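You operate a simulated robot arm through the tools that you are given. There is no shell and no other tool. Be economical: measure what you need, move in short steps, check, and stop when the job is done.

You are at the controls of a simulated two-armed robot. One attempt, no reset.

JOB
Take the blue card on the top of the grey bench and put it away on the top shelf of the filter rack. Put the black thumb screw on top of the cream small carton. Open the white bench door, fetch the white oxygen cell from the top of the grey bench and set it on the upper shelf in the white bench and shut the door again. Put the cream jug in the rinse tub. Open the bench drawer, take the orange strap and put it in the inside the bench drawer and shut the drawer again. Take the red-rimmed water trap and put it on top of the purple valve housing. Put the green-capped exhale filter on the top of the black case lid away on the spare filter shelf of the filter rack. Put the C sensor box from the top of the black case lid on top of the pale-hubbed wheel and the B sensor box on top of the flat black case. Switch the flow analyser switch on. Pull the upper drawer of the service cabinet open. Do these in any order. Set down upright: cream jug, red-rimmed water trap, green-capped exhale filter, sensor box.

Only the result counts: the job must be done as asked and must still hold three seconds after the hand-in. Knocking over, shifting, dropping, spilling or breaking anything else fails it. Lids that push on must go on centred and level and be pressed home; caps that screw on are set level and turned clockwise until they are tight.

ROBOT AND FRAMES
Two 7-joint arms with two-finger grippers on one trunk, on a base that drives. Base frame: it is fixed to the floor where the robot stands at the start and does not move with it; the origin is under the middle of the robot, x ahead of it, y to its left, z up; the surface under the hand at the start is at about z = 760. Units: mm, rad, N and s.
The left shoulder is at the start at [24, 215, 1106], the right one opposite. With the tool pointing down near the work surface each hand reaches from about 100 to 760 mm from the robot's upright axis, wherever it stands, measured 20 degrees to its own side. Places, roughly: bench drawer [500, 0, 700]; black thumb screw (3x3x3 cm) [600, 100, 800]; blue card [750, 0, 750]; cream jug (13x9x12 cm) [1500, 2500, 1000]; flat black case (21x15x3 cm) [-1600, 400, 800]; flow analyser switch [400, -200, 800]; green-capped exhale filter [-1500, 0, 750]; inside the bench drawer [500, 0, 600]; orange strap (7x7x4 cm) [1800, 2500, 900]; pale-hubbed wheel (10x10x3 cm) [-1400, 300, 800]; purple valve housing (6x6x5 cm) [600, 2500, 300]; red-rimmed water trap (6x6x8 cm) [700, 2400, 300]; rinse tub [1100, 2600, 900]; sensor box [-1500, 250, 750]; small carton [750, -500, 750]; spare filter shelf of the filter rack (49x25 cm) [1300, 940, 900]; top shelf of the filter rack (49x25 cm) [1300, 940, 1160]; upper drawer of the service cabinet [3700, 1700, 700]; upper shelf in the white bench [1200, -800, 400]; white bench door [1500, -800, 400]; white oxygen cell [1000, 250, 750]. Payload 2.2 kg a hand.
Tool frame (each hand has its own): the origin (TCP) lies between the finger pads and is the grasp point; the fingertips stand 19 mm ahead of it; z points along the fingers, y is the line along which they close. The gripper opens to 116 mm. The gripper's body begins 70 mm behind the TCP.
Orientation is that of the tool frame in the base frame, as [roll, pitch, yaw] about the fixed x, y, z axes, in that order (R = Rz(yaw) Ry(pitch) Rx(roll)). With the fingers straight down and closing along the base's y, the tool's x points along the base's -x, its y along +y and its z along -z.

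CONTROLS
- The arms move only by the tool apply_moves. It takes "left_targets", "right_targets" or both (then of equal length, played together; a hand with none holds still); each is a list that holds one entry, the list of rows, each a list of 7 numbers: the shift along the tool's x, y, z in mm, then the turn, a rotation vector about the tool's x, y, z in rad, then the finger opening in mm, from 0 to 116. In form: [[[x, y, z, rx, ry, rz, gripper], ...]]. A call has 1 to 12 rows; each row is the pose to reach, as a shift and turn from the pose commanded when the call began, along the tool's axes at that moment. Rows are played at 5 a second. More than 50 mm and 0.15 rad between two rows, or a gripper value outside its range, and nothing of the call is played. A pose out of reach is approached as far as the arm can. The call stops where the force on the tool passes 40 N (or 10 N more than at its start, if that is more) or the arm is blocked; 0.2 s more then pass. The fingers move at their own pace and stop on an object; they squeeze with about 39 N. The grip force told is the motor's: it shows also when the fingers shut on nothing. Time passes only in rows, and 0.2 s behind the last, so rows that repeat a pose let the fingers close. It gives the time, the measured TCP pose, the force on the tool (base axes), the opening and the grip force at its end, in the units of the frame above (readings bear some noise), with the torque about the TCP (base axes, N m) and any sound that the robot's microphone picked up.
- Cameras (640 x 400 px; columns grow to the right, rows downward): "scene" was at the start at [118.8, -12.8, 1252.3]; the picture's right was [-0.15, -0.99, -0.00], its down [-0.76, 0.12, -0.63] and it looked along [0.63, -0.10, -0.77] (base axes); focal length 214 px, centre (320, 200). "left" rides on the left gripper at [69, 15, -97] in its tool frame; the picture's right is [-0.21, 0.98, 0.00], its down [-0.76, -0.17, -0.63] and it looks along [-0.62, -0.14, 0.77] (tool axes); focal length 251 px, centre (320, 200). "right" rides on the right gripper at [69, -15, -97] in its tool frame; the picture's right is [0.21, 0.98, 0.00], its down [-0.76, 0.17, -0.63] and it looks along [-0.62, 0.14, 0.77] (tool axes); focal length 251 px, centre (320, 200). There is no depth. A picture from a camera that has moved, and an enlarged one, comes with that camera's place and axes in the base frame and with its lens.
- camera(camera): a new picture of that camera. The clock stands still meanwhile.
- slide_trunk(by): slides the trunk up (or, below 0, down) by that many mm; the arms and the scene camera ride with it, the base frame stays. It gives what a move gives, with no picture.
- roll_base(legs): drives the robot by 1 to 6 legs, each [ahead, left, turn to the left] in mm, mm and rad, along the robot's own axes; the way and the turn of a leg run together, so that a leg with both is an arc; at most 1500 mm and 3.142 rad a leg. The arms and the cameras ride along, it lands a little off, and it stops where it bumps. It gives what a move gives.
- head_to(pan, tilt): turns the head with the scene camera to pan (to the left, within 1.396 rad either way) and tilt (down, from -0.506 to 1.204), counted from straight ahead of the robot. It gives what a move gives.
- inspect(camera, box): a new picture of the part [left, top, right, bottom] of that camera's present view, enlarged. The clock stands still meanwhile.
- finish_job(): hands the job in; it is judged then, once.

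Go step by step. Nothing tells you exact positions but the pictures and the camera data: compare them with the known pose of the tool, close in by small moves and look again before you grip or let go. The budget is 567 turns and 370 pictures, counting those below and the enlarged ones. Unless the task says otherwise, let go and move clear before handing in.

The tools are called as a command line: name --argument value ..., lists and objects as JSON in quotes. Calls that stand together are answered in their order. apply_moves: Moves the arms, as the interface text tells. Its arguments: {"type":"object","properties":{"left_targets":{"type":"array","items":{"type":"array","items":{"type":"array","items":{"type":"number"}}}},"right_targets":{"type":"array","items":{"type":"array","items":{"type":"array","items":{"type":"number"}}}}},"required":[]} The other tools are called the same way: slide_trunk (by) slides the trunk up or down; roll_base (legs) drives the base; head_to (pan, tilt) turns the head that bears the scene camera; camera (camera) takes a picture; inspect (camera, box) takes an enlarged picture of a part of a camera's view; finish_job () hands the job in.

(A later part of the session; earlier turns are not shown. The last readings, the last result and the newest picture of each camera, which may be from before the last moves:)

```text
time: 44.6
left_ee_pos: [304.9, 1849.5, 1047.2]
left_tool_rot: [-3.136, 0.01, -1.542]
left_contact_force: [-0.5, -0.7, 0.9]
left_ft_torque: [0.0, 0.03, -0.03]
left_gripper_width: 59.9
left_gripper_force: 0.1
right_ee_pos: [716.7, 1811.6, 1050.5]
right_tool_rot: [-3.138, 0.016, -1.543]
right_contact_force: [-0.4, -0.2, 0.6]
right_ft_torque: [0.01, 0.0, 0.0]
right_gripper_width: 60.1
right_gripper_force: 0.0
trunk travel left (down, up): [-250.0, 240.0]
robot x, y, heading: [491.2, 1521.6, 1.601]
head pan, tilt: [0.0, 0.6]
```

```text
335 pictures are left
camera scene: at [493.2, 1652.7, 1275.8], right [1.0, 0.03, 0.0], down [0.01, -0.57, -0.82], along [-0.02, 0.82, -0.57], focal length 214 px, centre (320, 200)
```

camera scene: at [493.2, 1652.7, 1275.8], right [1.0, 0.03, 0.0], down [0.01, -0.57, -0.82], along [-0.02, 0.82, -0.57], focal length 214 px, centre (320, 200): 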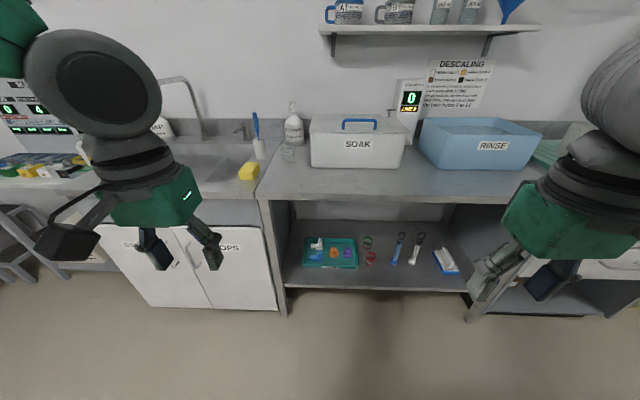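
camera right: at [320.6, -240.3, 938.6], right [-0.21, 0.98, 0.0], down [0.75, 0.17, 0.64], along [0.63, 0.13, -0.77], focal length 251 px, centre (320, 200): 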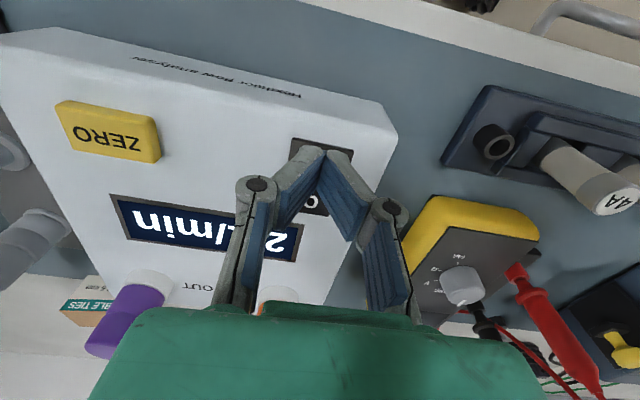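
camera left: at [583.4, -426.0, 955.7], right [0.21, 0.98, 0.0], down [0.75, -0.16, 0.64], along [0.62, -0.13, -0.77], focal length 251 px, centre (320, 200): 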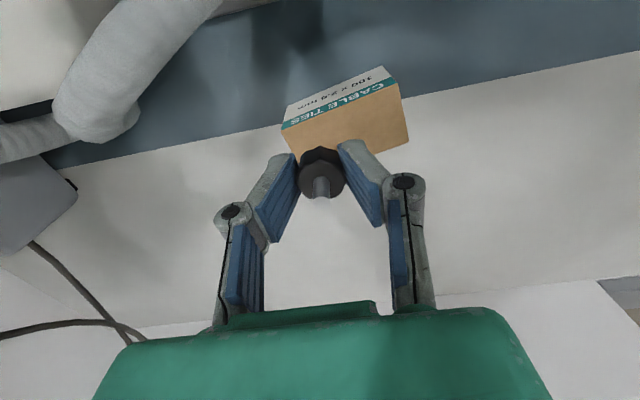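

inspect --camera "scene" --box '[290, 220, 480, 290]'

inspect --camera "scene" --box '[400, 70, 620, 210]'

```text
3.37 times, centred on (385, 255) of scene
camera zoom: at [493.2, 1652.7, 1275.8], right [1.0, 0.03, 0.0], down [0.01, -0.57, -0.82], along [-0.02, 0.82, -0.57], focal length 722 px, centre (101, 15)
```

zoom: 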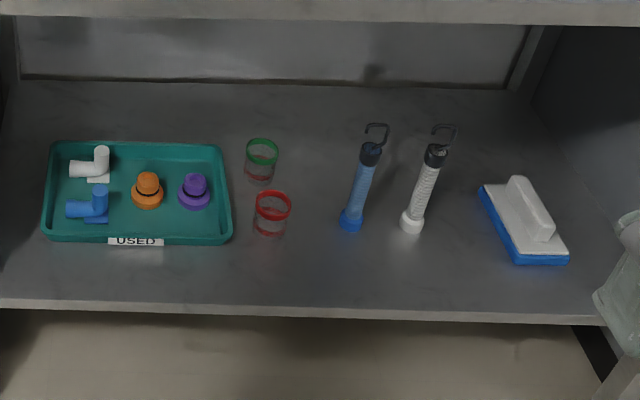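

```text
2.86 times, centred on (510, 140) of scene
camera zoom: at [493.2, 1652.7, 1275.8], right [1.0, 0.03, 0.0], down [0.01, -0.57, -0.82], along [-0.02, 0.82, -0.57], focal length 613 px, centre (-223, 371)
```

zoom: 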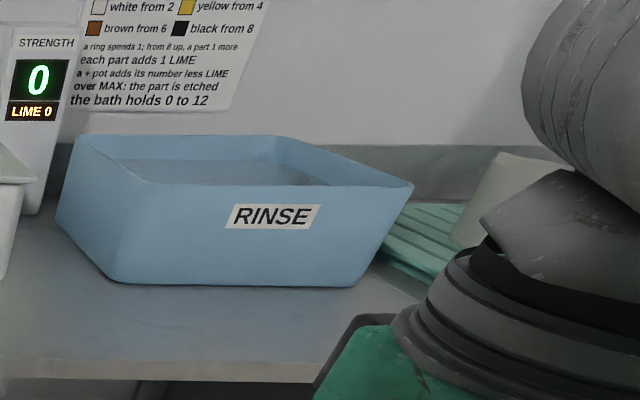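

I see the red-rimmed trap and purple housing on the low shelf at about [756,2440,300] and [633,2490,300]. I lower the trunk and look again for a precise fix.

slide_trunk --by -245

apply_moves --left_targets '[[[30, 0, -45, 0, 0, 0, 60], [60, 0, -90, 0, 0, 0, 60], [90, 0, -130, 0, 0, 0, 60], [100, 0, -170, 0, 0, 0, 60], [100, 0, -210, 0, 0, 0, 60]]]' --right_targets '[[[0, 0, 25, 0, -0.14, 0, 100], [0, 0, 50, 0, -0.28, 0, 100], [0, 0, 75, 0, -0.42, 0, 100], [0, 0, 100, 0, -0.56, 0, 100], [0, 0, 130, 0, -0.7, 0, 100]]]'

head_to --pan -0.25 --tilt 0.6

camera --camera "scene"

camera --camera "right"

```text
time: 47.1
left_ee_pos: [303.3, 1847.8, 801.3]
left_tool_rot: [-3.14, 0.008, -1.541]
left_contact_force: [1.0, -0.2, -0.3]
left_ft_torque: [0.0, -0.03, -0.01]
left_gripper_width: 59.7
left_gripper_force: 0.1
right_ee_pos: [715.4, 1811.9, 805.8]
right_tool_rot: [-3.138, 0.014, -1.542]
right_contact_force: [-0.3, -0.2, 0.2]
right_ft_torque: [-0.01, 0.02, 0.01]
right_gripper_width: 59.8
right_gripper_force: 0.1
trunk travel left (down, up): [-5.0, 485.0]
robot x, y, heading: [493.5, 1525.3, 1.597]
head pan, tilt: [0.0, 0.6]
```

```text
refused: row 1 steps farther than a row can; nothing moved
```

```text
time: 47.9
left_ee_pos: [304.3, 1848.0, 803.0]
left_tool_rot: [-3.138, 0.009, -1.541]
left_contact_force: [0.0, 0.3, 0.5]
left_ft_torque: [0.01, 0.0, 0.02]
left_gripper_width: 60.0
left_gripper_force: 0.0
right_ee_pos: [715.6, 1811.4, 805.5]
right_tool_rot: [-3.139, 0.016, -1.543]
right_contact_force: [-0.5, 0.2, 0.9]
right_ft_torque: [-0.03, -0.01, 0.02]
right_gripper_width: 59.8
right_gripper_force: 0.2
trunk travel left (down, up): [-5.0, 485.0]
robot x, y, heading: [491.7, 1522.9, 1.601]
head pan, tilt: [-0.25, 0.6]
```

```text
332 pictures are left
camera scene: at [514.9, 1650.2, 1030.7], right [0.98, -0.22, 0.0], down [-0.12, -0.55, -0.82], along [0.18, 0.8, -0.57], focal length 214 px, centre (320, 200)
```

scene: 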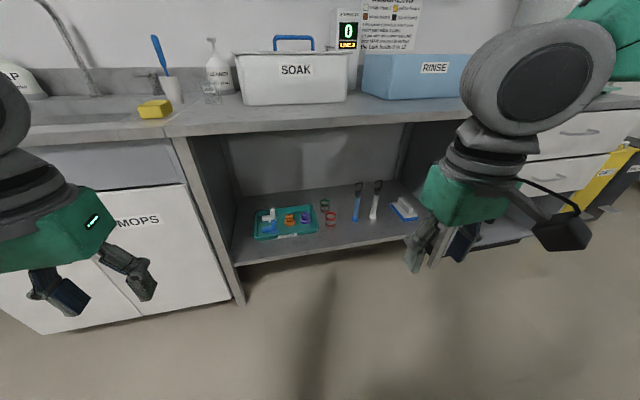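

```text
331 pictures are left
camera right: at [732.2, 1742.6, 902.4], right [-0.97, -0.24, -0.01], down [-0.19, 0.74, 0.64], along [-0.15, 0.63, -0.77], focal length 251 px, centre (320, 200)
```

right: 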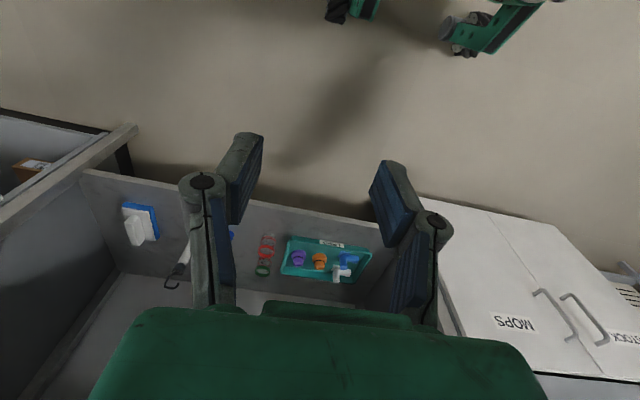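

inspect --camera "scene" --box '[250, 190, 410, 250]'

inspect --camera "right" --box '[240, 220, 400, 320]'

apply_moves --left_targets '[[[20, 0, -40, 0, 0, 0, 60], [40, 0, -80, 0, 0, 0, 60], [60, 0, -120, 0, 0, 0, 60], [80, 0, -160, 0, 0, 0, 60], [100, 0, -200, 0, 0, 0, 60]]]' --right_targets '[[[0, 0, 25, 0, -0.14, 0, 100], [0, 0, 50, 0, -0.28, 0, 100], [0, 0, 75, 0, -0.42, 0, 100], [0, 0, 100, 0, -0.56, 0, 100], [0, 0, 130, 0, -0.7, 0, 100]]]'

```text
4.00 times, centred on (330, 220) of scene
camera zoom: at [514.9, 1650.2, 1030.7], right [0.98, -0.22, 0.0], down [-0.12, -0.55, -0.82], along [0.18, 0.8, -0.57], focal length 858 px, centre (280, 120)
```

zoom: 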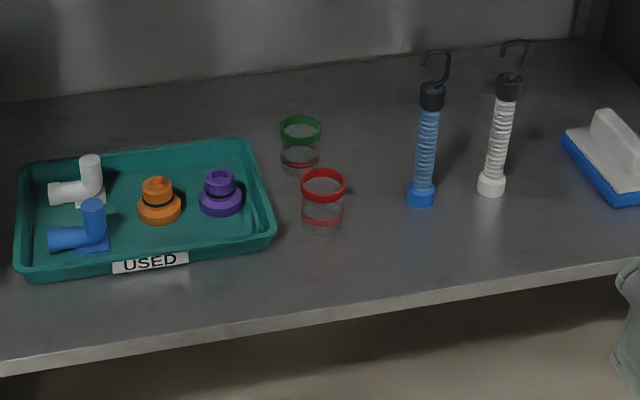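

```text
4.00 times, centred on (320, 270) of right
camera zoom: at [732.2, 1742.6, 902.4], right [-0.97, -0.24, -0.01], down [-0.19, 0.74, 0.64], along [-0.15, 0.63, -0.77], focal length 1006 px, centre (320, -80)
```

zoom: 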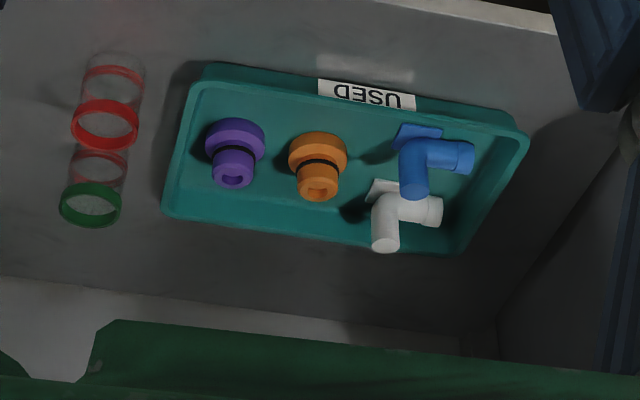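

```text
time: 49.1
left_ee_pos: [309.2, 1747.7, 1001.6]
left_tool_rot: [-3.14, 0.008, -1.543]
left_contact_force: [0.5, 0.4, 1.0]
left_ft_torque: [-0.04, 0.03, 0.02]
left_gripper_width: 60.0
left_gripper_force: 0.1
right_ee_pos: [648.7, 1931.1, 667.2]
right_tool_rot: [-3.137, 0.714, -1.541]
right_contact_force: [0.3, 1.2, 0.8]
right_ft_torque: [-0.04, 0.03, -0.01]
right_gripper_width: 99.9
right_gripper_force: 0.0
right hand out of reach, approached as far as the arm can: row 1, 2, 3, 4, 5
trunk travel left (down, up): [-5.0, 485.0]
robot x, y, heading: [498.6, 1525.2, 1.592]
head pan, tilt: [-0.25, 0.6]
```

Trap rim is at [748,2442,366], housing top at [626,2494,361]. I extend the right hand forward/down to a comfortable slanted pose before driving in.

apply_moves --right_targets '[[[1, -6, 48, 0, 0, 0, 100], [2, -12, 96, 0, 0, 0, 100], [4, -18, 144, 0, 0, 0, 100], [5, -24, 192, 0, 0, 0, 100], [6, -30, 240, 0, 0, 0, 100], [7, -33, 288, 0, 0, 0, 100]]]'

camera --camera "scene"

```text
time: 50.5
left_ee_pos: [306.4, 1750.1, 1001.9]
left_tool_rot: [-3.137, 0.009, -1.541]
left_contact_force: [0.1, 0.7, 0.2]
left_ft_torque: [-0.03, 0.0, -0.02]
left_gripper_width: 59.9
left_gripper_force: 0.0
right_ee_pos: [673.8, 2116.9, 441.8]
right_tool_rot: [-3.134, 0.717, -1.54]
right_contact_force: [0.5, -0.6, -0.3]
right_ft_torque: [-0.02, 0.02, 0.01]
right_gripper_width: 99.8
right_gripper_force: 0.2
trunk travel left (down, up): [-5.0, 485.0]
robot x, y, heading: [497.7, 1524.8, 1.6]
head pan, tilt: [-0.25, 0.6]
```

```text
328 pictures are left
camera scene: at [514.0, 1651.9, 1030.5], right [0.98, -0.22, 0.0], down [-0.12, -0.55, -0.82], along [0.18, 0.8, -0.57], focal length 214 px, centre (320, 200)
```

scene: 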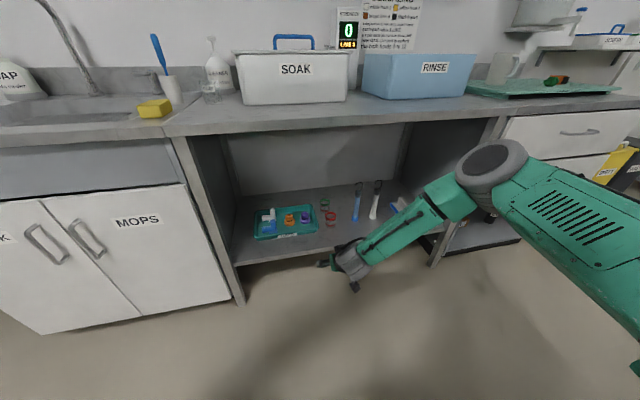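

Extending the arm a bit more, then driving forward ~180 and right ~80 so the hand enters the shelf opening.

apply_moves --right_targets '[[[-17, 0, 42, 0, 0, 0, 80], [-34, 0, 84, 0, 0, 0, 76]]]'

roll_base --legs '[[0, -75, 0], [120, 0, 0]]'

camera --camera "scene"

camera --camera "right"

```text
time: 51.1
left_ee_pos: [305.9, 1747.9, 1002.4]
left_tool_rot: [-3.138, 0.008, -1.54]
left_contact_force: [1.0, 0.2, 0.3]
left_ft_torque: [-0.03, -0.03, -0.03]
left_gripper_width: 60.0
left_gripper_force: 0.0
right_ee_pos: [672.8, 2197.9, 403.0]
right_tool_rot: [-3.136, 0.716, -1.539]
right_contact_force: [0.1, -0.2, -0.6]
right_ft_torque: [-0.03, 0.01, -0.02]
right_gripper_width: 75.7
right_gripper_force: 0.1
trunk travel left (down, up): [-5.0, 485.0]
robot x, y, heading: [492.3, 1522.0, 1.598]
head pan, tilt: [-0.25, 0.6]
```

```text
time: 53.0
left_ee_pos: [361.0, 1871.8, 996.9]
left_tool_rot: [-3.122, 0.008, -1.542]
left_contact_force: [-0.5, 1.0, -1.1]
left_ft_torque: [-0.03, -0.05, 0.02]
left_gripper_width: 59.9
left_gripper_force: 0.1
right_ee_pos: [733.6, 2322.1, 403.5]
right_tool_rot: [-3.121, 0.713, -1.528]
right_contact_force: [-1.5, 0.7, 0.1]
right_ft_torque: [-0.01, -0.06, -0.06]
right_gripper_width: 76.3
right_gripper_force: 0.0
trunk travel left (down, up): [-5.0, 485.0]
robot x, y, heading: [561.5, 1645.8, 1.599]
head pan, tilt: [-0.25, 0.6]
```

```text
327 pictures are left
camera scene: at [557.9, 1775.6, 1030.6], right [0.98, -0.22, 0.02], down [-0.1, -0.55, -0.83], along [0.19, 0.8, -0.56], focal length 214 px, centre (320, 200)
```

scene: 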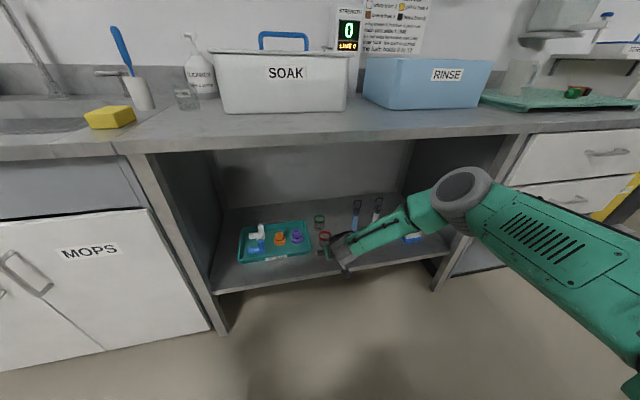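

```text
326 pictures are left
camera right: at [751.7, 2207.5, 433.1], right [-0.97, -0.19, -0.16], down [-0.19, 0.15, 0.97], along [-0.16, 0.97, -0.18], focal length 251 px, centre (320, 200)
```

right: 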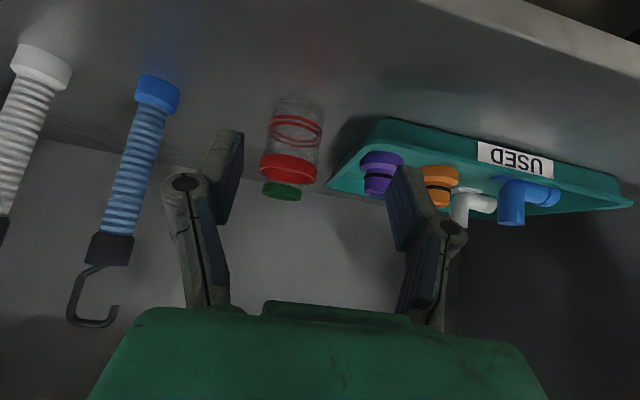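

Trap confirmed at [747,2442]. Aligning the hand on its axis line.

apply_moves --right_targets '[[[-20, -7, 19, 0, 0, 0, 76], [-40, -14, 38, 0, 0, 0, 76], [-40, -14, 38, 0, 0, 0, 76]]]'

camera --camera "right"

```text
time: 53.8
left_ee_pos: [385.3, 1870.6, 1003.7]
left_tool_rot: [3.134, 0.01, -1.541]
left_contact_force: [-0.3, -0.5, 0.1]
left_ft_torque: [0.01, 0.08, 0.02]
left_gripper_width: 60.1
left_gripper_force: 0.0
right_ee_pos: [756.2, 2375.2, 399.1]
right_tool_rot: [3.128, 0.717, -1.551]
right_contact_force: [0.3, 0.6, -0.6]
right_ft_torque: [0.02, 0.05, 0.02]
right_gripper_width: 76.2
right_gripper_force: 0.1
trunk travel left (down, up): [-5.0, 485.0]
robot x, y, heading: [562.7, 1647.7, 1.596]
head pan, tilt: [-0.25, 0.6]
```

```text
325 pictures are left
camera right: at [775.3, 2262.4, 427.1], right [-0.97, -0.19, -0.13], down [-0.16, 0.15, 0.98], along [-0.16, 0.97, -0.18], focal length 251 px, centre (320, 200)
```

right: 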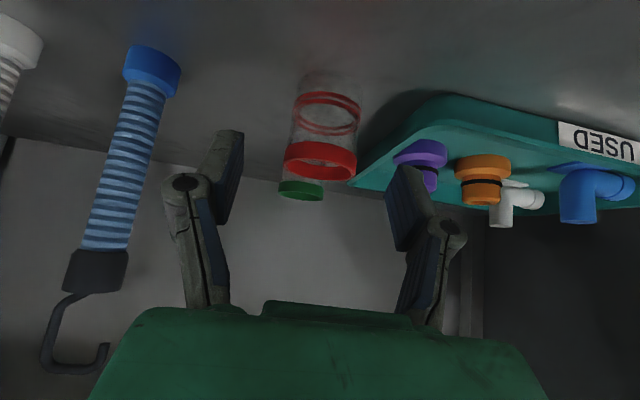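

The body is still swaying after the drive; I hold still for two seconds and look again.

apply_moves --right_targets '[[[0, 0, 0, 0, 0, 0, 76], [0, 0, 0, 0, 0, 0, 76], [0, 0, 0, 0, 0, 0, 76], [0, 0, 0, 0, 0, 0, 76], [0, 0, 0, 0, 0, 0, 76], [0, 0, 0, 0, 0, 0, 76], [0, 0, 0, 0, 0, 0, 76], [0, 0, 0, 0, 0, 0, 76], [0, 0, 0, 0, 0, 0, 76], [0, 0, 0, 0, 0, 0, 76]]]'

camera --camera "right"

```text
time: 56.0
left_ee_pos: [376.8, 1869.0, 1002.2]
left_tool_rot: [3.141, 0.01, -1.541]
left_contact_force: [-0.2, 0.6, 0.3]
left_ft_torque: [0.02, -0.01, -0.01]
left_gripper_width: 60.0
left_gripper_force: 0.0
right_ee_pos: [751.0, 2376.8, 400.5]
right_tool_rot: [3.138, 0.717, -1.546]
right_contact_force: [0.1, 0.7, -0.3]
right_ft_torque: [0.04, -0.03, -0.02]
right_gripper_width: 75.8
right_gripper_force: 0.0
trunk travel left (down, up): [-5.0, 485.0]
robot x, y, heading: [557.0, 1646.0, 1.599]
head pan, tilt: [-0.25, 0.6]
```

```text
324 pictures are left
camera right: at [770.2, 2262.2, 428.9], right [-0.97, -0.19, -0.14], down [-0.17, 0.15, 0.97], along [-0.16, 0.97, -0.18], focal length 251 px, centre (320, 200)
```

right: 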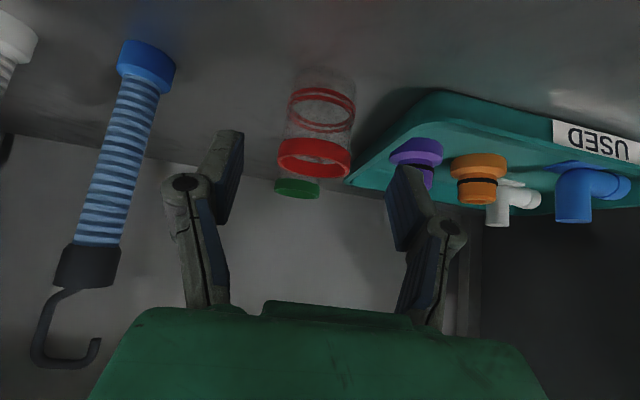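

apply_moves --right_targets '[[[0, 0, 30, 0, 0, 0, 76], [0, 0, 60, 0, 0, 0, 76], [0, 0, 80, 0, 0, 0, 76], [0, 0, 98, 0, 0, 0, 76], [0, 0, 98, 0, 0, 0, 76]]]'

camera --camera "right"

inspect --camera "scene" --box '[230, 180, 430, 290]'

```text
time: 57.2
left_ee_pos: [381.2, 1869.8, 1003.6]
left_tool_rot: [3.138, 0.01, -1.54]
left_contact_force: [-1.4, 0.0, 0.1]
left_ft_torque: [-0.02, -0.03, 0.01]
left_gripper_width: 59.9
left_gripper_force: 0.0
right_ee_pos: [752.1, 2414.9, 355.2]
right_tool_rot: [3.132, 0.721, -1.546]
right_contact_force: [-0.1, -0.7, -0.4]
right_ft_torque: [-0.03, -0.02, -0.01]
right_gripper_width: 76.2
right_gripper_force: 0.1
right hand out of reach, approached as far as the arm can: row 2, 3, 4, 5
trunk travel left (down, up): [-5.0, 485.0]
robot x, y, heading: [563.7, 1645.3, 1.598]
head pan, tilt: [-0.25, 0.6]
```

```text
323 pictures are left
camera right: at [772.2, 2301.0, 383.3], right [-0.97, -0.19, -0.13], down [-0.16, 0.15, 0.98], along [-0.17, 0.97, -0.17], focal length 251 px, centre (320, 200)
```

right: 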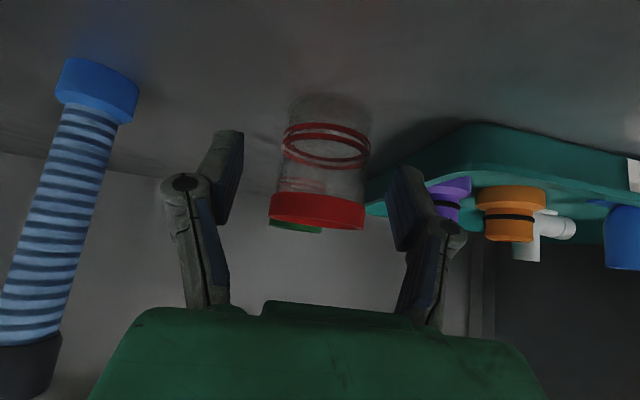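

```text
3.20 times, centred on (330, 235) of scene
camera zoom: at [581.3, 1775.2, 1030.5], right [0.98, -0.22, 0.0], down [-0.13, -0.55, -0.82], along [0.18, 0.8, -0.57], focal length 686 px, centre (288, 88)
```

zoom: 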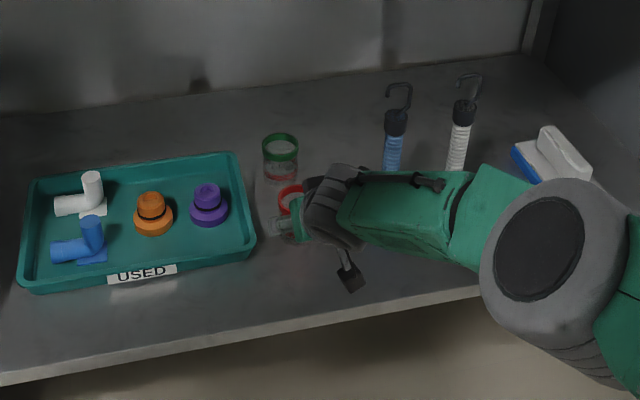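

Out of reach; back the hand out, drive 90 mm nearer, and retry.

apply_moves --right_targets '[[[15, 0, -40, 0, 0, 0, 76], [40, 0, -80, 0, 0, 0, 76], [65, 0, -116, 0, 0, 0, 76]]]'

roll_base --legs '[[95, 0, 0]]'

apply_moves --right_targets '[[[0, 0, 0, 0, 0, 0, 76], [0, 0, 0, 0, 0, 0, 76], [0, 0, 0, 0, 0, 0, 76], [0, 0, 0, 0, 0, 0, 76], [0, 0, 0, 0, 0, 0, 76], [0, 0, 0, 0, 0, 0, 76], [0, 0, 0, 0, 0, 0, 76], [0, 0, 0, 0, 0, 0, 76]]]'

camera --camera "right"

camera --camera "scene"

```text
time: 58.0
left_ee_pos: [380.8, 1870.1, 1002.9]
left_tool_rot: [3.138, 0.012, -1.54]
left_contact_force: [-0.1, 0.5, -0.8]
left_ft_torque: [-0.01, -0.06, 0.01]
left_gripper_width: 60.1
left_gripper_force: 0.0
right_ee_pos: [753.3, 2289.1, 403.6]
right_tool_rot: [3.133, 0.719, -1.55]
right_contact_force: [0.2, 0.3, 0.8]
right_ft_torque: [0.04, 0.0, -0.01]
right_gripper_width: 75.7
right_gripper_force: 0.1
trunk travel left (down, up): [-5.0, 485.0]
robot x, y, heading: [563.0, 1647.2, 1.599]
head pan, tilt: [-0.25, 0.6]
```

```text
time: 59.1
left_ee_pos: [378.8, 1962.0, 1001.1]
left_tool_rot: [3.14, 0.009, -1.54]
left_contact_force: [-0.6, 0.3, -0.5]
left_ft_torque: [-0.06, 0.02, -0.02]
left_gripper_width: 60.1
left_gripper_force: 0.1
right_ee_pos: [753.5, 2381.5, 402.4]
right_tool_rot: [3.134, 0.719, -1.548]
right_contact_force: [-1.1, -0.2, 0.1]
right_ft_torque: [0.0, 0.01, 0.02]
right_gripper_width: 76.0
right_gripper_force: 0.0
trunk travel left (down, up): [-5.0, 485.0]
robot x, y, heading: [562.3, 1739.8, 1.594]
head pan, tilt: [-0.25, 0.6]
```

```text
time: 60.9
left_ee_pos: [381.6, 1960.1, 1003.6]
left_tool_rot: [3.136, 0.013, -1.541]
left_contact_force: [-0.7, -0.1, -0.7]
left_ft_torque: [0.0, 0.0, 0.0]
left_gripper_width: 60.1
left_gripper_force: 0.0
right_ee_pos: [752.8, 2381.2, 402.7]
right_tool_rot: [3.13, 0.722, -1.552]
right_contact_force: [0.0, 0.1, 0.6]
right_ft_torque: [-0.04, -0.02, -0.02]
right_gripper_width: 75.9
right_gripper_force: 0.0
trunk travel left (down, up): [-5.0, 485.0]
robot x, y, heading: [557.9, 1743.1, 1.598]
head pan, tilt: [-0.25, 0.6]
```

```text
321 pictures are left
camera right: at [771.7, 2266.7, 431.4], right [-0.97, -0.19, -0.13], down [-0.16, 0.15, 0.98], along [-0.16, 0.97, -0.17], focal length 251 px, centre (320, 200)
```

right: 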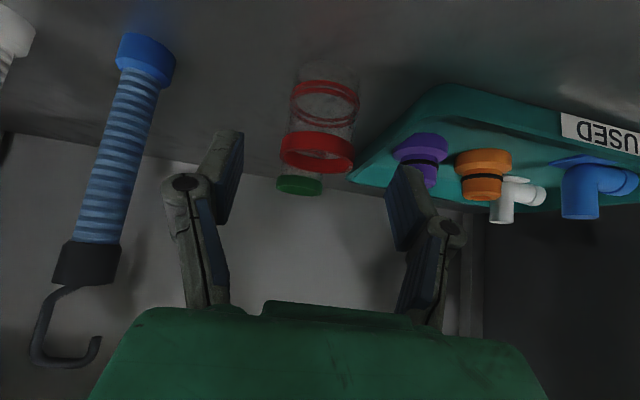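

```text
320 pictures are left
camera scene: at [578.5, 1867.2, 1030.6], right [0.98, -0.22, 0.0], down [-0.12, -0.55, -0.82], along [0.18, 0.8, -0.57], focal length 214 px, centre (320, 200)
```

scene: 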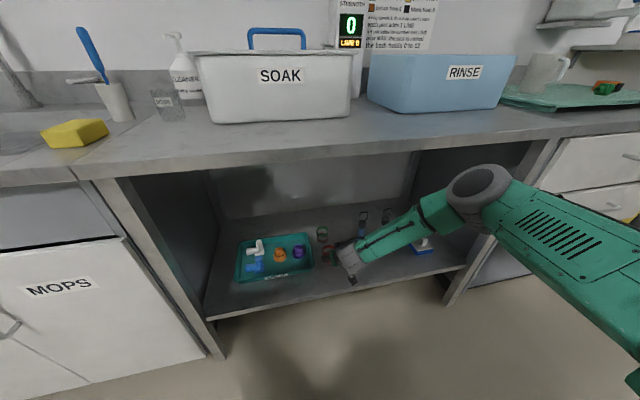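

apply_moves --right_targets '[[[1, 2, 30, 0, 0, 0, 76], [2, 2, 60, 0, 0, 0, 76], [3, 2, 80, 0, 0, 0, 76], [4, 2, 96, 0, 0, 0, 76], [4, 2, 96, 0, 0, 0, 76]]]'

camera --camera "right"

```text
time: 62.1
left_ee_pos: [379.7, 1959.9, 1003.1]
left_tool_rot: [3.136, 0.013, -1.541]
left_contact_force: [0.3, -0.8, -0.4]
left_ft_torque: [0.0, 0.02, -0.02]
left_gripper_width: 59.9
left_gripper_force: 0.0
right_ee_pos: [750.1, 2441.5, 330.7]
right_tool_rot: [3.134, 0.72, -1.549]
right_contact_force: [-0.2, 0.9, 0.3]
right_ft_torque: [-0.03, 0.01, -0.02]
right_gripper_width: 76.2
right_gripper_force: 0.0
trunk travel left (down, up): [-5.0, 485.0]
robot x, y, heading: [563.3, 1741.6, 1.593]
head pan, tilt: [-0.25, 0.6]
```

```text
319 pictures are left
camera right: at [768.2, 2326.7, 357.8], right [-0.97, -0.19, -0.13], down [-0.16, 0.15, 0.98], along [-0.16, 0.97, -0.17], focal length 251 px, centre (320, 200)
```

right: 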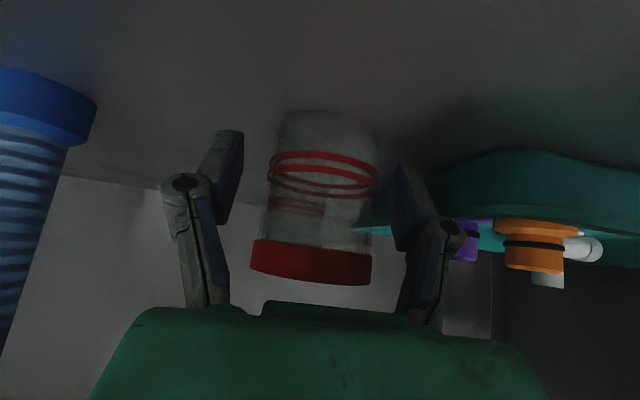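

The trap lies between the fingers; closing.

apply_moves --right_targets '[[[0, 0, 0, 0, 0, 0, 50], [0, 0, 0, 0, 0, 0, 40], [0, 0, 0, 0, 0, 0, 40]]]'

camera --camera "right"

```text
time: 62.9
left_ee_pos: [380.8, 1959.5, 1003.7]
left_tool_rot: [3.138, 0.012, -1.542]
left_contact_force: [-0.2, -0.8, 0.3]
left_ft_torque: [-0.02, 0.02, 0.01]
left_gripper_width: 60.3
left_gripper_force: 0.1
right_ee_pos: [750.1, 2440.3, 330.0]
right_tool_rot: [3.134, 0.719, -1.547]
right_contact_force: [1.0, 0.7, 0.1]
right_ft_torque: [-0.03, -0.02, -0.03]
right_gripper_width: 52.7
right_gripper_force: 38.7
trunk travel left (down, up): [-5.0, 485.0]
robot x, y, heading: [561.2, 1739.8, 1.6]
head pan, tilt: [-0.25, 0.6]
```

```text
318 pictures are left
camera right: at [768.0, 2326.4, 357.7], right [-0.97, -0.19, -0.13], down [-0.16, 0.15, 0.98], along [-0.16, 0.97, -0.17], focal length 251 px, centre (320, 200)
```

right: 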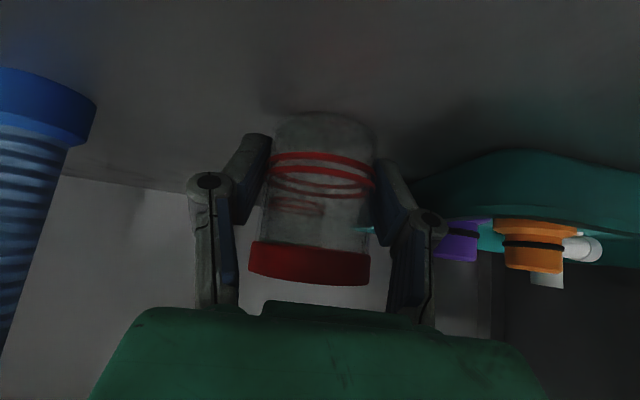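

Held. Lift it clear, then shift the base left/forward so the housing comes within reach.

apply_moves --right_targets '[[[-20, 0, -22, 0, 0, 0, 40], [-40, 0, -46, 0, 0, 0, 40], [-60, 0, -70, 0, 0, 0, 40], [-50, 0, -95, 0, 0, 0, 40], [-35, 0, -115, 0, 0, 0, 40]]]'

roll_base --legs '[[65, 0, 0], [0, 100, 0]]'

apply_moves --right_targets '[[[0, 0, 0, 0, 0, 0, 40], [0, 0, 0, 0, 0, 0, 40], [0, 0, 0, 0, 0, 0, 40], [0, 0, 0, 0, 0, 0, 40], [0, 0, 0, 0, 0, 0, 40], [0, 0, 0, 0, 0, 0, 40], [0, 0, 0, 0, 0, 0, 40], [0, 0, 0, 0, 0, 0, 40]]]'

camera --camera "right"

camera --camera "scene"

```text
time: 64.1
left_ee_pos: [381.2, 1958.9, 1003.2]
left_tool_rot: [3.136, 0.012, -1.541]
left_contact_force: [-0.3, -0.7, -0.1]
left_ft_torque: [-0.01, -0.04, 0.01]
left_gripper_width: 59.9
left_gripper_force: 0.0
right_ee_pos: [753.7, 2392.6, 437.6]
right_tool_rot: [3.131, 0.72, -1.548]
right_contact_force: [0.1, -0.2, -0.4]
right_ft_torque: [0.01, -0.02, -0.01]
right_gripper_width: 52.8
right_gripper_force: 38.9
trunk travel left (down, up): [-5.0, 485.0]
robot x, y, heading: [564.3, 1739.8, 1.599]
head pan, tilt: [-0.25, 0.6]
```

```text
time: 65.8
left_ee_pos: [311.4, 2024.5, 1006.9]
left_tool_rot: [3.111, 0.011, -1.54]
left_contact_force: [1.1, 0.3, 0.3]
left_ft_torque: [-0.02, 0.14, -0.01]
left_gripper_width: 60.2
left_gripper_force: 0.2
right_ee_pos: [669.1, 2456.3, 431.7]
right_tool_rot: [3.102, 0.719, -1.572]
right_contact_force: [1.4, -0.1, -0.4]
right_ft_torque: [0.06, 0.1, 0.1]
right_gripper_width: 52.4
right_gripper_force: 38.3
trunk travel left (down, up): [-5.0, 485.0]
robot x, y, heading: [465.9, 1800.1, 1.596]
head pan, tilt: [-0.25, 0.6]
```

```text
time: 67.6
left_ee_pos: [260.5, 2018.6, 1000.0]
left_tool_rot: [-3.125, 0.015, -1.538]
left_contact_force: [-1.5, -0.5, -0.6]
left_ft_torque: [-0.02, -0.15, 0.0]
left_gripper_width: 60.1
left_gripper_force: 0.1
right_ee_pos: [642.8, 2454.4, 444.3]
right_tool_rot: [-3.121, 0.72, -1.527]
right_contact_force: [-2.7, -0.6, 0.4]
right_ft_torque: [-0.05, -0.05, -0.08]
right_gripper_width: 52.7
right_gripper_force: 38.7
trunk travel left (down, up): [-5.0, 485.0]
robot x, y, heading: [462.2, 1799.0, 1.601]
head pan, tilt: [-0.25, 0.6]
```

```text
317 pictures are left
camera right: at [661.2, 2340.4, 472.4], right [-0.97, -0.19, -0.16], down [-0.19, 0.14, 0.97], along [-0.16, 0.97, -0.17], focal length 251 px, centre (320, 200)
```

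right: 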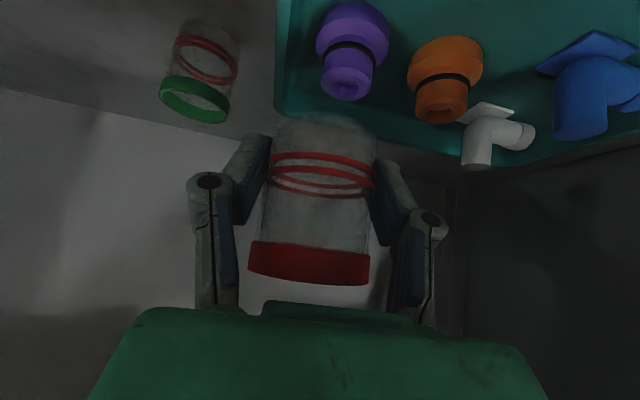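

```text
316 pictures are left
camera scene: at [461.5, 1929.2, 1030.8], right [0.98, -0.22, 0.02], down [-0.11, -0.55, -0.83], along [0.19, 0.8, -0.56], focal length 214 px, centre (320, 200)
```

scene: 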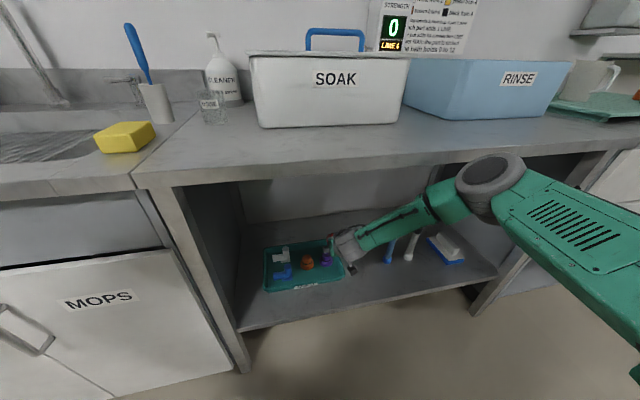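

The arm's elbow is close to the bench edge but clear; the housing should now be in reach without more driving. Let the sway settle.

apply_moves --right_targets '[[[0, 0, 0, 0, 0, 0, 40], [0, 0, 0, 0, 0, 0, 40], [0, 0, 0, 0, 0, 0, 40], [0, 0, 0, 0, 0, 0, 40], [0, 0, 0, 0, 0, 0, 40], [0, 0, 0, 0, 0, 0, 40], [0, 0, 0, 0, 0, 0, 40], [0, 0, 0, 0, 0, 0, 40], [0, 0, 0, 0, 0, 0, 40], [0, 0, 0, 0, 0, 0, 40], [0, 0, 0, 0, 0, 0, 40], [0, 0, 0, 0, 0, 0, 40]]]'

apply_moves --right_targets '[[[0, 0, 0, 0, 0, 0, 40], [0, 0, 0, 0, 0, 0, 40], [0, 0, 0, 0, 0, 0, 40], [0, 0, 0, 0, 0, 0, 40], [0, 0, 0, 0, 0, 0, 40], [0, 0, 0, 0, 0, 0, 40], [0, 0, 0, 0, 0, 0, 40], [0, 0, 0, 0, 0, 0, 40], [0, 0, 0, 0, 0, 0, 40], [0, 0, 0, 0, 0, 0, 40], [0, 0, 0, 0, 0, 0, 40], [0, 0, 0, 0, 0, 0, 40]]]'

camera --camera "right"

inspect --camera "scene" --box '[250, 210, 410, 310]'

```text
time: 70.2
left_ee_pos: [290.5, 2019.6, 1003.3]
left_tool_rot: [3.131, 0.015, -1.542]
left_contact_force: [-0.2, 0.1, -0.2]
left_ft_torque: [-0.01, -0.02, -0.01]
left_gripper_width: 59.8
left_gripper_force: 0.0
right_ee_pos: [664.2, 2454.7, 438.1]
right_tool_rot: [3.134, 0.722, -1.55]
right_contact_force: [0.4, 0.3, 0.7]
right_ft_torque: [0.0, 0.0, 0.02]
right_gripper_width: 52.8
right_gripper_force: 38.6
trunk travel left (down, up): [-5.0, 485.0]
robot x, y, heading: [465.9, 1799.8, 1.6]
head pan, tilt: [-0.25, 0.6]
```

```text
time: 72.8
left_ee_pos: [282.1, 2019.9, 1002.2]
left_tool_rot: [3.14, 0.017, -1.542]
left_contact_force: [0.7, -0.1, 0.0]
left_ft_torque: [0.02, 0.02, -0.01]
left_gripper_width: 59.9
left_gripper_force: 0.1
right_ee_pos: [657.1, 2454.3, 440.5]
right_tool_rot: [-3.141, 0.722, -1.544]
right_contact_force: [0.6, 0.5, -0.5]
right_ft_torque: [0.01, -0.03, 0.0]
right_gripper_width: 52.6
right_gripper_force: 38.6
trunk travel left (down, up): [-5.0, 485.0]
robot x, y, heading: [470.6, 1802.4, 1.598]
head pan, tilt: [-0.25, 0.6]
```

```text
315 pictures are left
camera right: at [676.1, 2340.8, 468.1], right [-0.97, -0.19, -0.14], down [-0.17, 0.15, 0.97], along [-0.16, 0.97, -0.17], focal length 251 px, centre (320, 200)
```

right: 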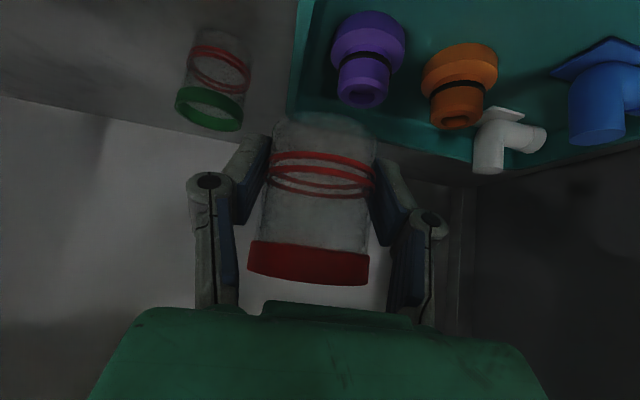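

```text
4.00 times, centred on (330, 260) of scene
camera zoom: at [485.2, 1930.0, 1030.6], right [0.98, -0.22, 0.0], down [-0.12, -0.55, -0.82], along [0.18, 0.8, -0.57], focal length 858 px, centre (280, -40)
```

zoom: 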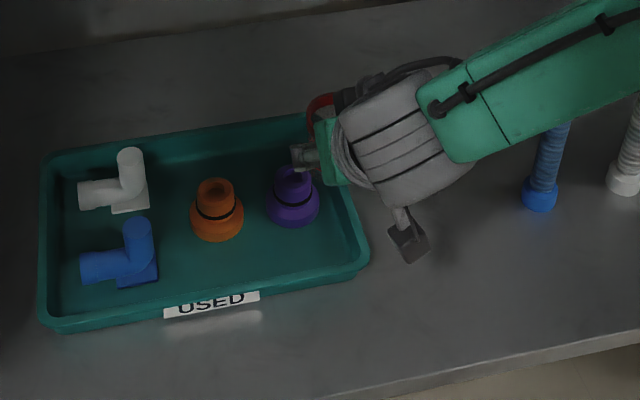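

Housing top centre agrees at about [627,2495,361]. Moving the trap above it.

apply_moves --right_targets '[[[-10, 10, 9, 0, 0, 0, 40], [-20, 20, 18, 0, 0, 0, 40], [-31, 30, 27, 0, 0, 0, 40], [-22, 30, 38, 0, 0, 0, 40], [-22, 30, 38, 0, 0, 0, 40], [-22, 30, 38, 0, 0, 0, 40]]]'

camera --camera "right"

inspect --camera "scene" --box '[250, 210, 410, 310]'

```text
time: 74.2
left_ee_pos: [283.3, 2019.7, 1003.2]
left_tool_rot: [-3.141, 0.016, -1.54]
left_contact_force: [0.1, -0.1, 0.6]
left_ft_torque: [-0.03, 0.02, -0.02]
left_gripper_width: 59.8
left_gripper_force: 0.0
right_ee_pos: [627.4, 2495.2, 427.0]
right_tool_rot: [3.141, 0.723, -1.543]
right_contact_force: [0.4, 0.0, -0.4]
right_ft_torque: [0.0, 0.0, 0.05]
right_gripper_width: 52.3
right_gripper_force: 39.0
trunk travel left (down, up): [-5.0, 485.0]
robot x, y, heading: [468.3, 1801.4, 1.598]
head pan, tilt: [-0.25, 0.6]
```

```text
313 pictures are left
camera right: at [645.7, 2381.8, 454.1], right [-0.97, -0.19, -0.14], down [-0.17, 0.15, 0.97], along [-0.16, 0.97, -0.17], focal length 251 px, centre (320, 200)
```

right: 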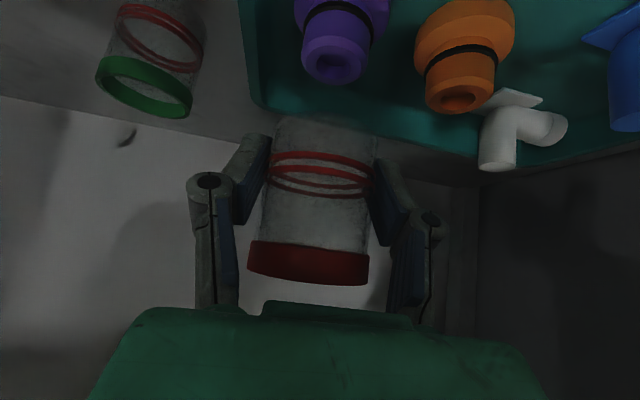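

```text
4.00 times, centred on (330, 260) of scene
camera zoom: at [484.7, 1930.2, 1030.6], right [0.98, -0.22, 0.0], down [-0.12, -0.55, -0.82], along [0.18, 0.8, -0.57], focal length 858 px, centre (280, -40)
```

zoom: 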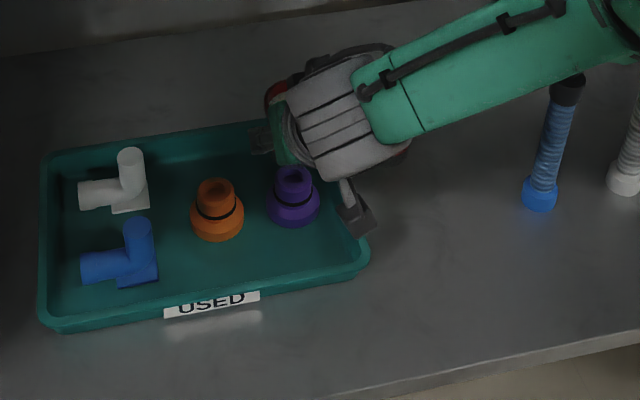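

Geometry agrees; lowering slowly straight down.

apply_moves --right_targets '[[[6, -1, 7, 0, 0, 0, 40], [10, -1, 11.5, 0, 0, 0, 40], [12, -1, 13.5, 0, 0, 0, 40], [12, -1, 13.5, 0, 0, 0, 40]]]'

camera --camera "right"

```text
time: 75.2
left_ee_pos: [282.2, 2018.1, 1002.6]
left_tool_rot: [3.142, 0.015, -1.541]
left_contact_force: [0.7, -0.9, -0.2]
left_ft_torque: [0.01, 0.0, 0.03]
left_gripper_width: 60.0
left_gripper_force: 0.2
right_ee_pos: [627.4, 2494.4, 407.5]
right_tool_rot: [-3.141, 0.722, -1.543]
right_contact_force: [-0.5, -0.4, 0.2]
right_ft_torque: [0.01, 0.0, -0.02]
right_gripper_width: 52.6
right_gripper_force: 38.5
trunk travel left (down, up): [-5.0, 485.0]
robot x, y, heading: [467.0, 1805.8, 1.603]
head pan, tilt: [-0.25, 0.6]
```

```text
311 pictures are left
camera right: at [646.0, 2381.2, 435.1], right [-0.97, -0.19, -0.14], down [-0.17, 0.15, 0.97], along [-0.16, 0.97, -0.17], focal length 251 px, centre (320, 200)
```

right: 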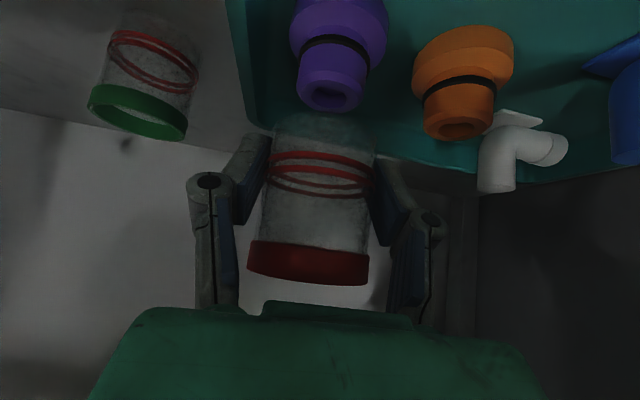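

apply_moves --right_targets '[[[0.7, 0, 0.8, 0, 0, 0, 40], [1.4, 0, 1.5, 0, 0, 0, 40], [1.4, 0, 1.5, 0, 0, 0, 40]]]'

apply_moves --right_targets '[[[0.7, 0, 0.8, 0, 0, 0, 40], [1.4, 0, 1.5, 0, 0, 0, 40], [1.4, 0, 1.5, 0, 0, 0, 40]]]'

```text
time: 76.0
left_ee_pos: [281.8, 2019.3, 1003.6]
left_tool_rot: [-3.141, 0.016, -1.541]
left_contact_force: [-0.3, 0.4, -0.5]
left_ft_torque: [-0.01, -0.02, -0.01]
left_gripper_width: 59.9
left_gripper_force: 0.0
right_ee_pos: [627.9, 2495.8, 405.4]
right_tool_rot: [3.141, 0.723, -1.544]
right_contact_force: [-0.2, 0.3, -1.1]
right_ft_torque: [0.01, -0.01, 0.02]
right_gripper_width: 52.6
right_gripper_force: 39.3
trunk travel left (down, up): [-5.0, 485.0]
robot x, y, heading: [464.3, 1803.8, 1.602]
head pan, tilt: [-0.25, 0.6]
```

```text
time: 76.8
left_ee_pos: [282.6, 2020.1, 1004.3]
left_tool_rot: [3.141, 0.015, -1.541]
left_contact_force: [0.3, 0.0, 1.0]
left_ft_torque: [0.0, 0.0, 0.0]
left_gripper_width: 60.1
left_gripper_force: 0.0
right_ee_pos: [627.6, 2495.8, 403.1]
right_tool_rot: [-3.141, 0.722, -1.544]
right_contact_force: [-0.6, 0.4, -0.5]
right_ft_torque: [0.04, -0.01, -0.04]
right_gripper_width: 52.6
right_gripper_force: 38.9
trunk travel left (down, up): [-5.0, 485.0]
robot x, y, heading: [469.6, 1804.1, 1.601]
head pan, tilt: [-0.25, 0.6]
```

apply_moves --right_targets '[[[0.7, 0, 0.8, 0, 0, 0, 40], [1.4, 0, 1.5, 0, 0, 0, 40], [1.4, 0, 1.5, 0, 0, 0, 40]]]'

apply_moves --right_targets '[[[0.7, 0, 0.8, 0, 0, 0, 40], [1.4, 0, 1.5, 0, 0, 0, 40], [1.4, 0, 1.5, 0, 0, 0, 40]]]'

inspect --camera "right" --box '[200, 0, 440, 150]'

inspect --camera "scene" --box '[290, 230, 370, 280]'

```text
time: 77.6
left_ee_pos: [282.5, 2018.1, 1002.7]
left_tool_rot: [-3.141, 0.016, -1.541]
left_contact_force: [0.2, -0.7, 0.9]
left_ft_torque: [0.01, 0.0, 0.02]
left_gripper_width: 59.9
left_gripper_force: 0.0
right_ee_pos: [627.3, 2496.8, 402.6]
right_tool_rot: [3.142, 0.721, -1.545]
right_contact_force: [0.3, -0.4, -0.2]
right_ft_torque: [0.02, -0.02, -0.02]
right_gripper_width: 52.7
right_gripper_force: 38.9
trunk travel left (down, up): [-5.0, 485.0]
robot x, y, heading: [465.5, 1802.5, 1.596]
head pan, tilt: [-0.25, 0.6]
```

```text
time: 78.4
left_ee_pos: [282.1, 2019.1, 1003.2]
left_tool_rot: [3.142, 0.016, -1.54]
left_contact_force: [-0.2, 0.1, -0.4]
left_ft_torque: [-0.01, 0.01, -0.01]
left_gripper_width: 59.7
left_gripper_force: 0.1
right_ee_pos: [627.7, 2495.4, 399.7]
right_tool_rot: [3.14, 0.723, -1.543]
right_contact_force: [0.5, 0.2, -0.5]
right_ft_torque: [0.0, -0.02, -0.01]
right_gripper_width: 52.4
right_gripper_force: 39.0
trunk travel left (down, up): [-5.0, 485.0]
robot x, y, heading: [464.8, 1799.4, 1.601]
head pan, tilt: [-0.25, 0.6]
```

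```text
2.67 times, centred on (320, 75) of right
camera zoom: at [645.6, 2382.2, 427.6], right [-0.97, -0.19, -0.14], down [-0.17, 0.15, 0.97], along [-0.16, 0.97, -0.17], focal length 670 px, centre (320, 533)
```

zoom: 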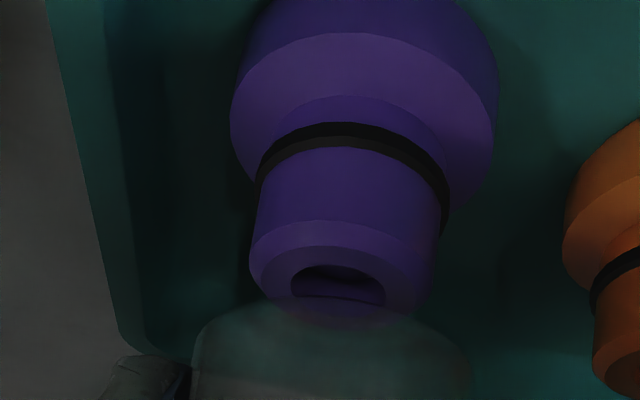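

```text
8.00 times, centred on (330, 255) of scene
camera zoom: at [484.6, 1930.2, 1030.6], right [0.98, -0.22, 0.0], down [-0.12, -0.55, -0.82], along [0.18, 0.8, -0.57], focal length 1716 px, centre (240, -240)
```

zoom: 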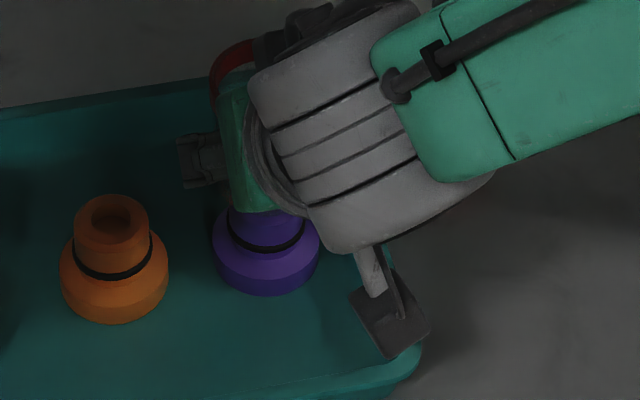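

The picture shows the trap bottom still ~12 mm above the housing (the shelf is at z≈307, so the trap is shorter than I assumed). Lowering further in small steps.

apply_moves --right_targets '[[[2, 0, 2.2, 0, 0, 0, 40], [4, 0, 4.5, 0, 0, 0, 40], [5.3, 0, 6, 0, 0, 0, 40], [6, 0, 6.8, 0, 0, 0, 40], [6, 0, 6.8, 0, 0, 0, 40]]]'

inspect --camera "right" --box '[200, 20, 440, 170]'

```text
time: 79.6
left_ee_pos: [281.2, 2018.7, 1003.2]
left_tool_rot: [3.141, 0.016, -1.542]
left_contact_force: [-0.3, 0.5, -0.2]
left_ft_torque: [0.0, -0.02, 0.01]
left_gripper_width: 59.9
left_gripper_force: 0.0
right_ee_pos: [627.2, 2494.9, 390.9]
right_tool_rot: [-3.141, 0.722, -1.545]
right_contact_force: [1.1, 0.8, -0.8]
right_ft_torque: [0.01, -0.02, 0.01]
right_gripper_width: 52.3
right_gripper_force: 39.2
trunk travel left (down, up): [-5.0, 485.0]
robot x, y, heading: [466.6, 1802.0, 1.601]
head pan, tilt: [-0.25, 0.6]
```

```text
2.67 times, centred on (320, 95) of right
camera zoom: at [645.4, 2381.3, 419.2], right [-0.97, -0.19, -0.14], down [-0.17, 0.15, 0.97], along [-0.16, 0.97, -0.17], focal length 670 px, centre (320, 480)
```

zoom: 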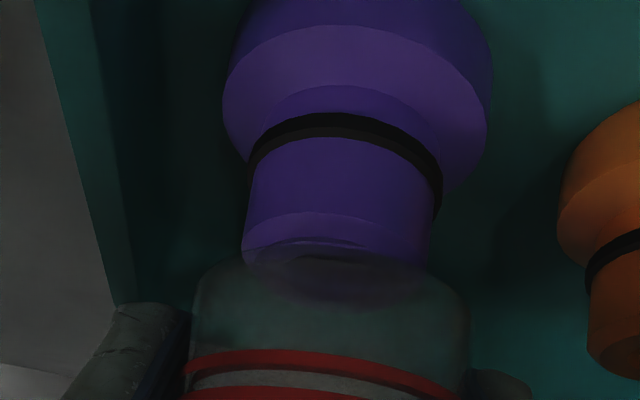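

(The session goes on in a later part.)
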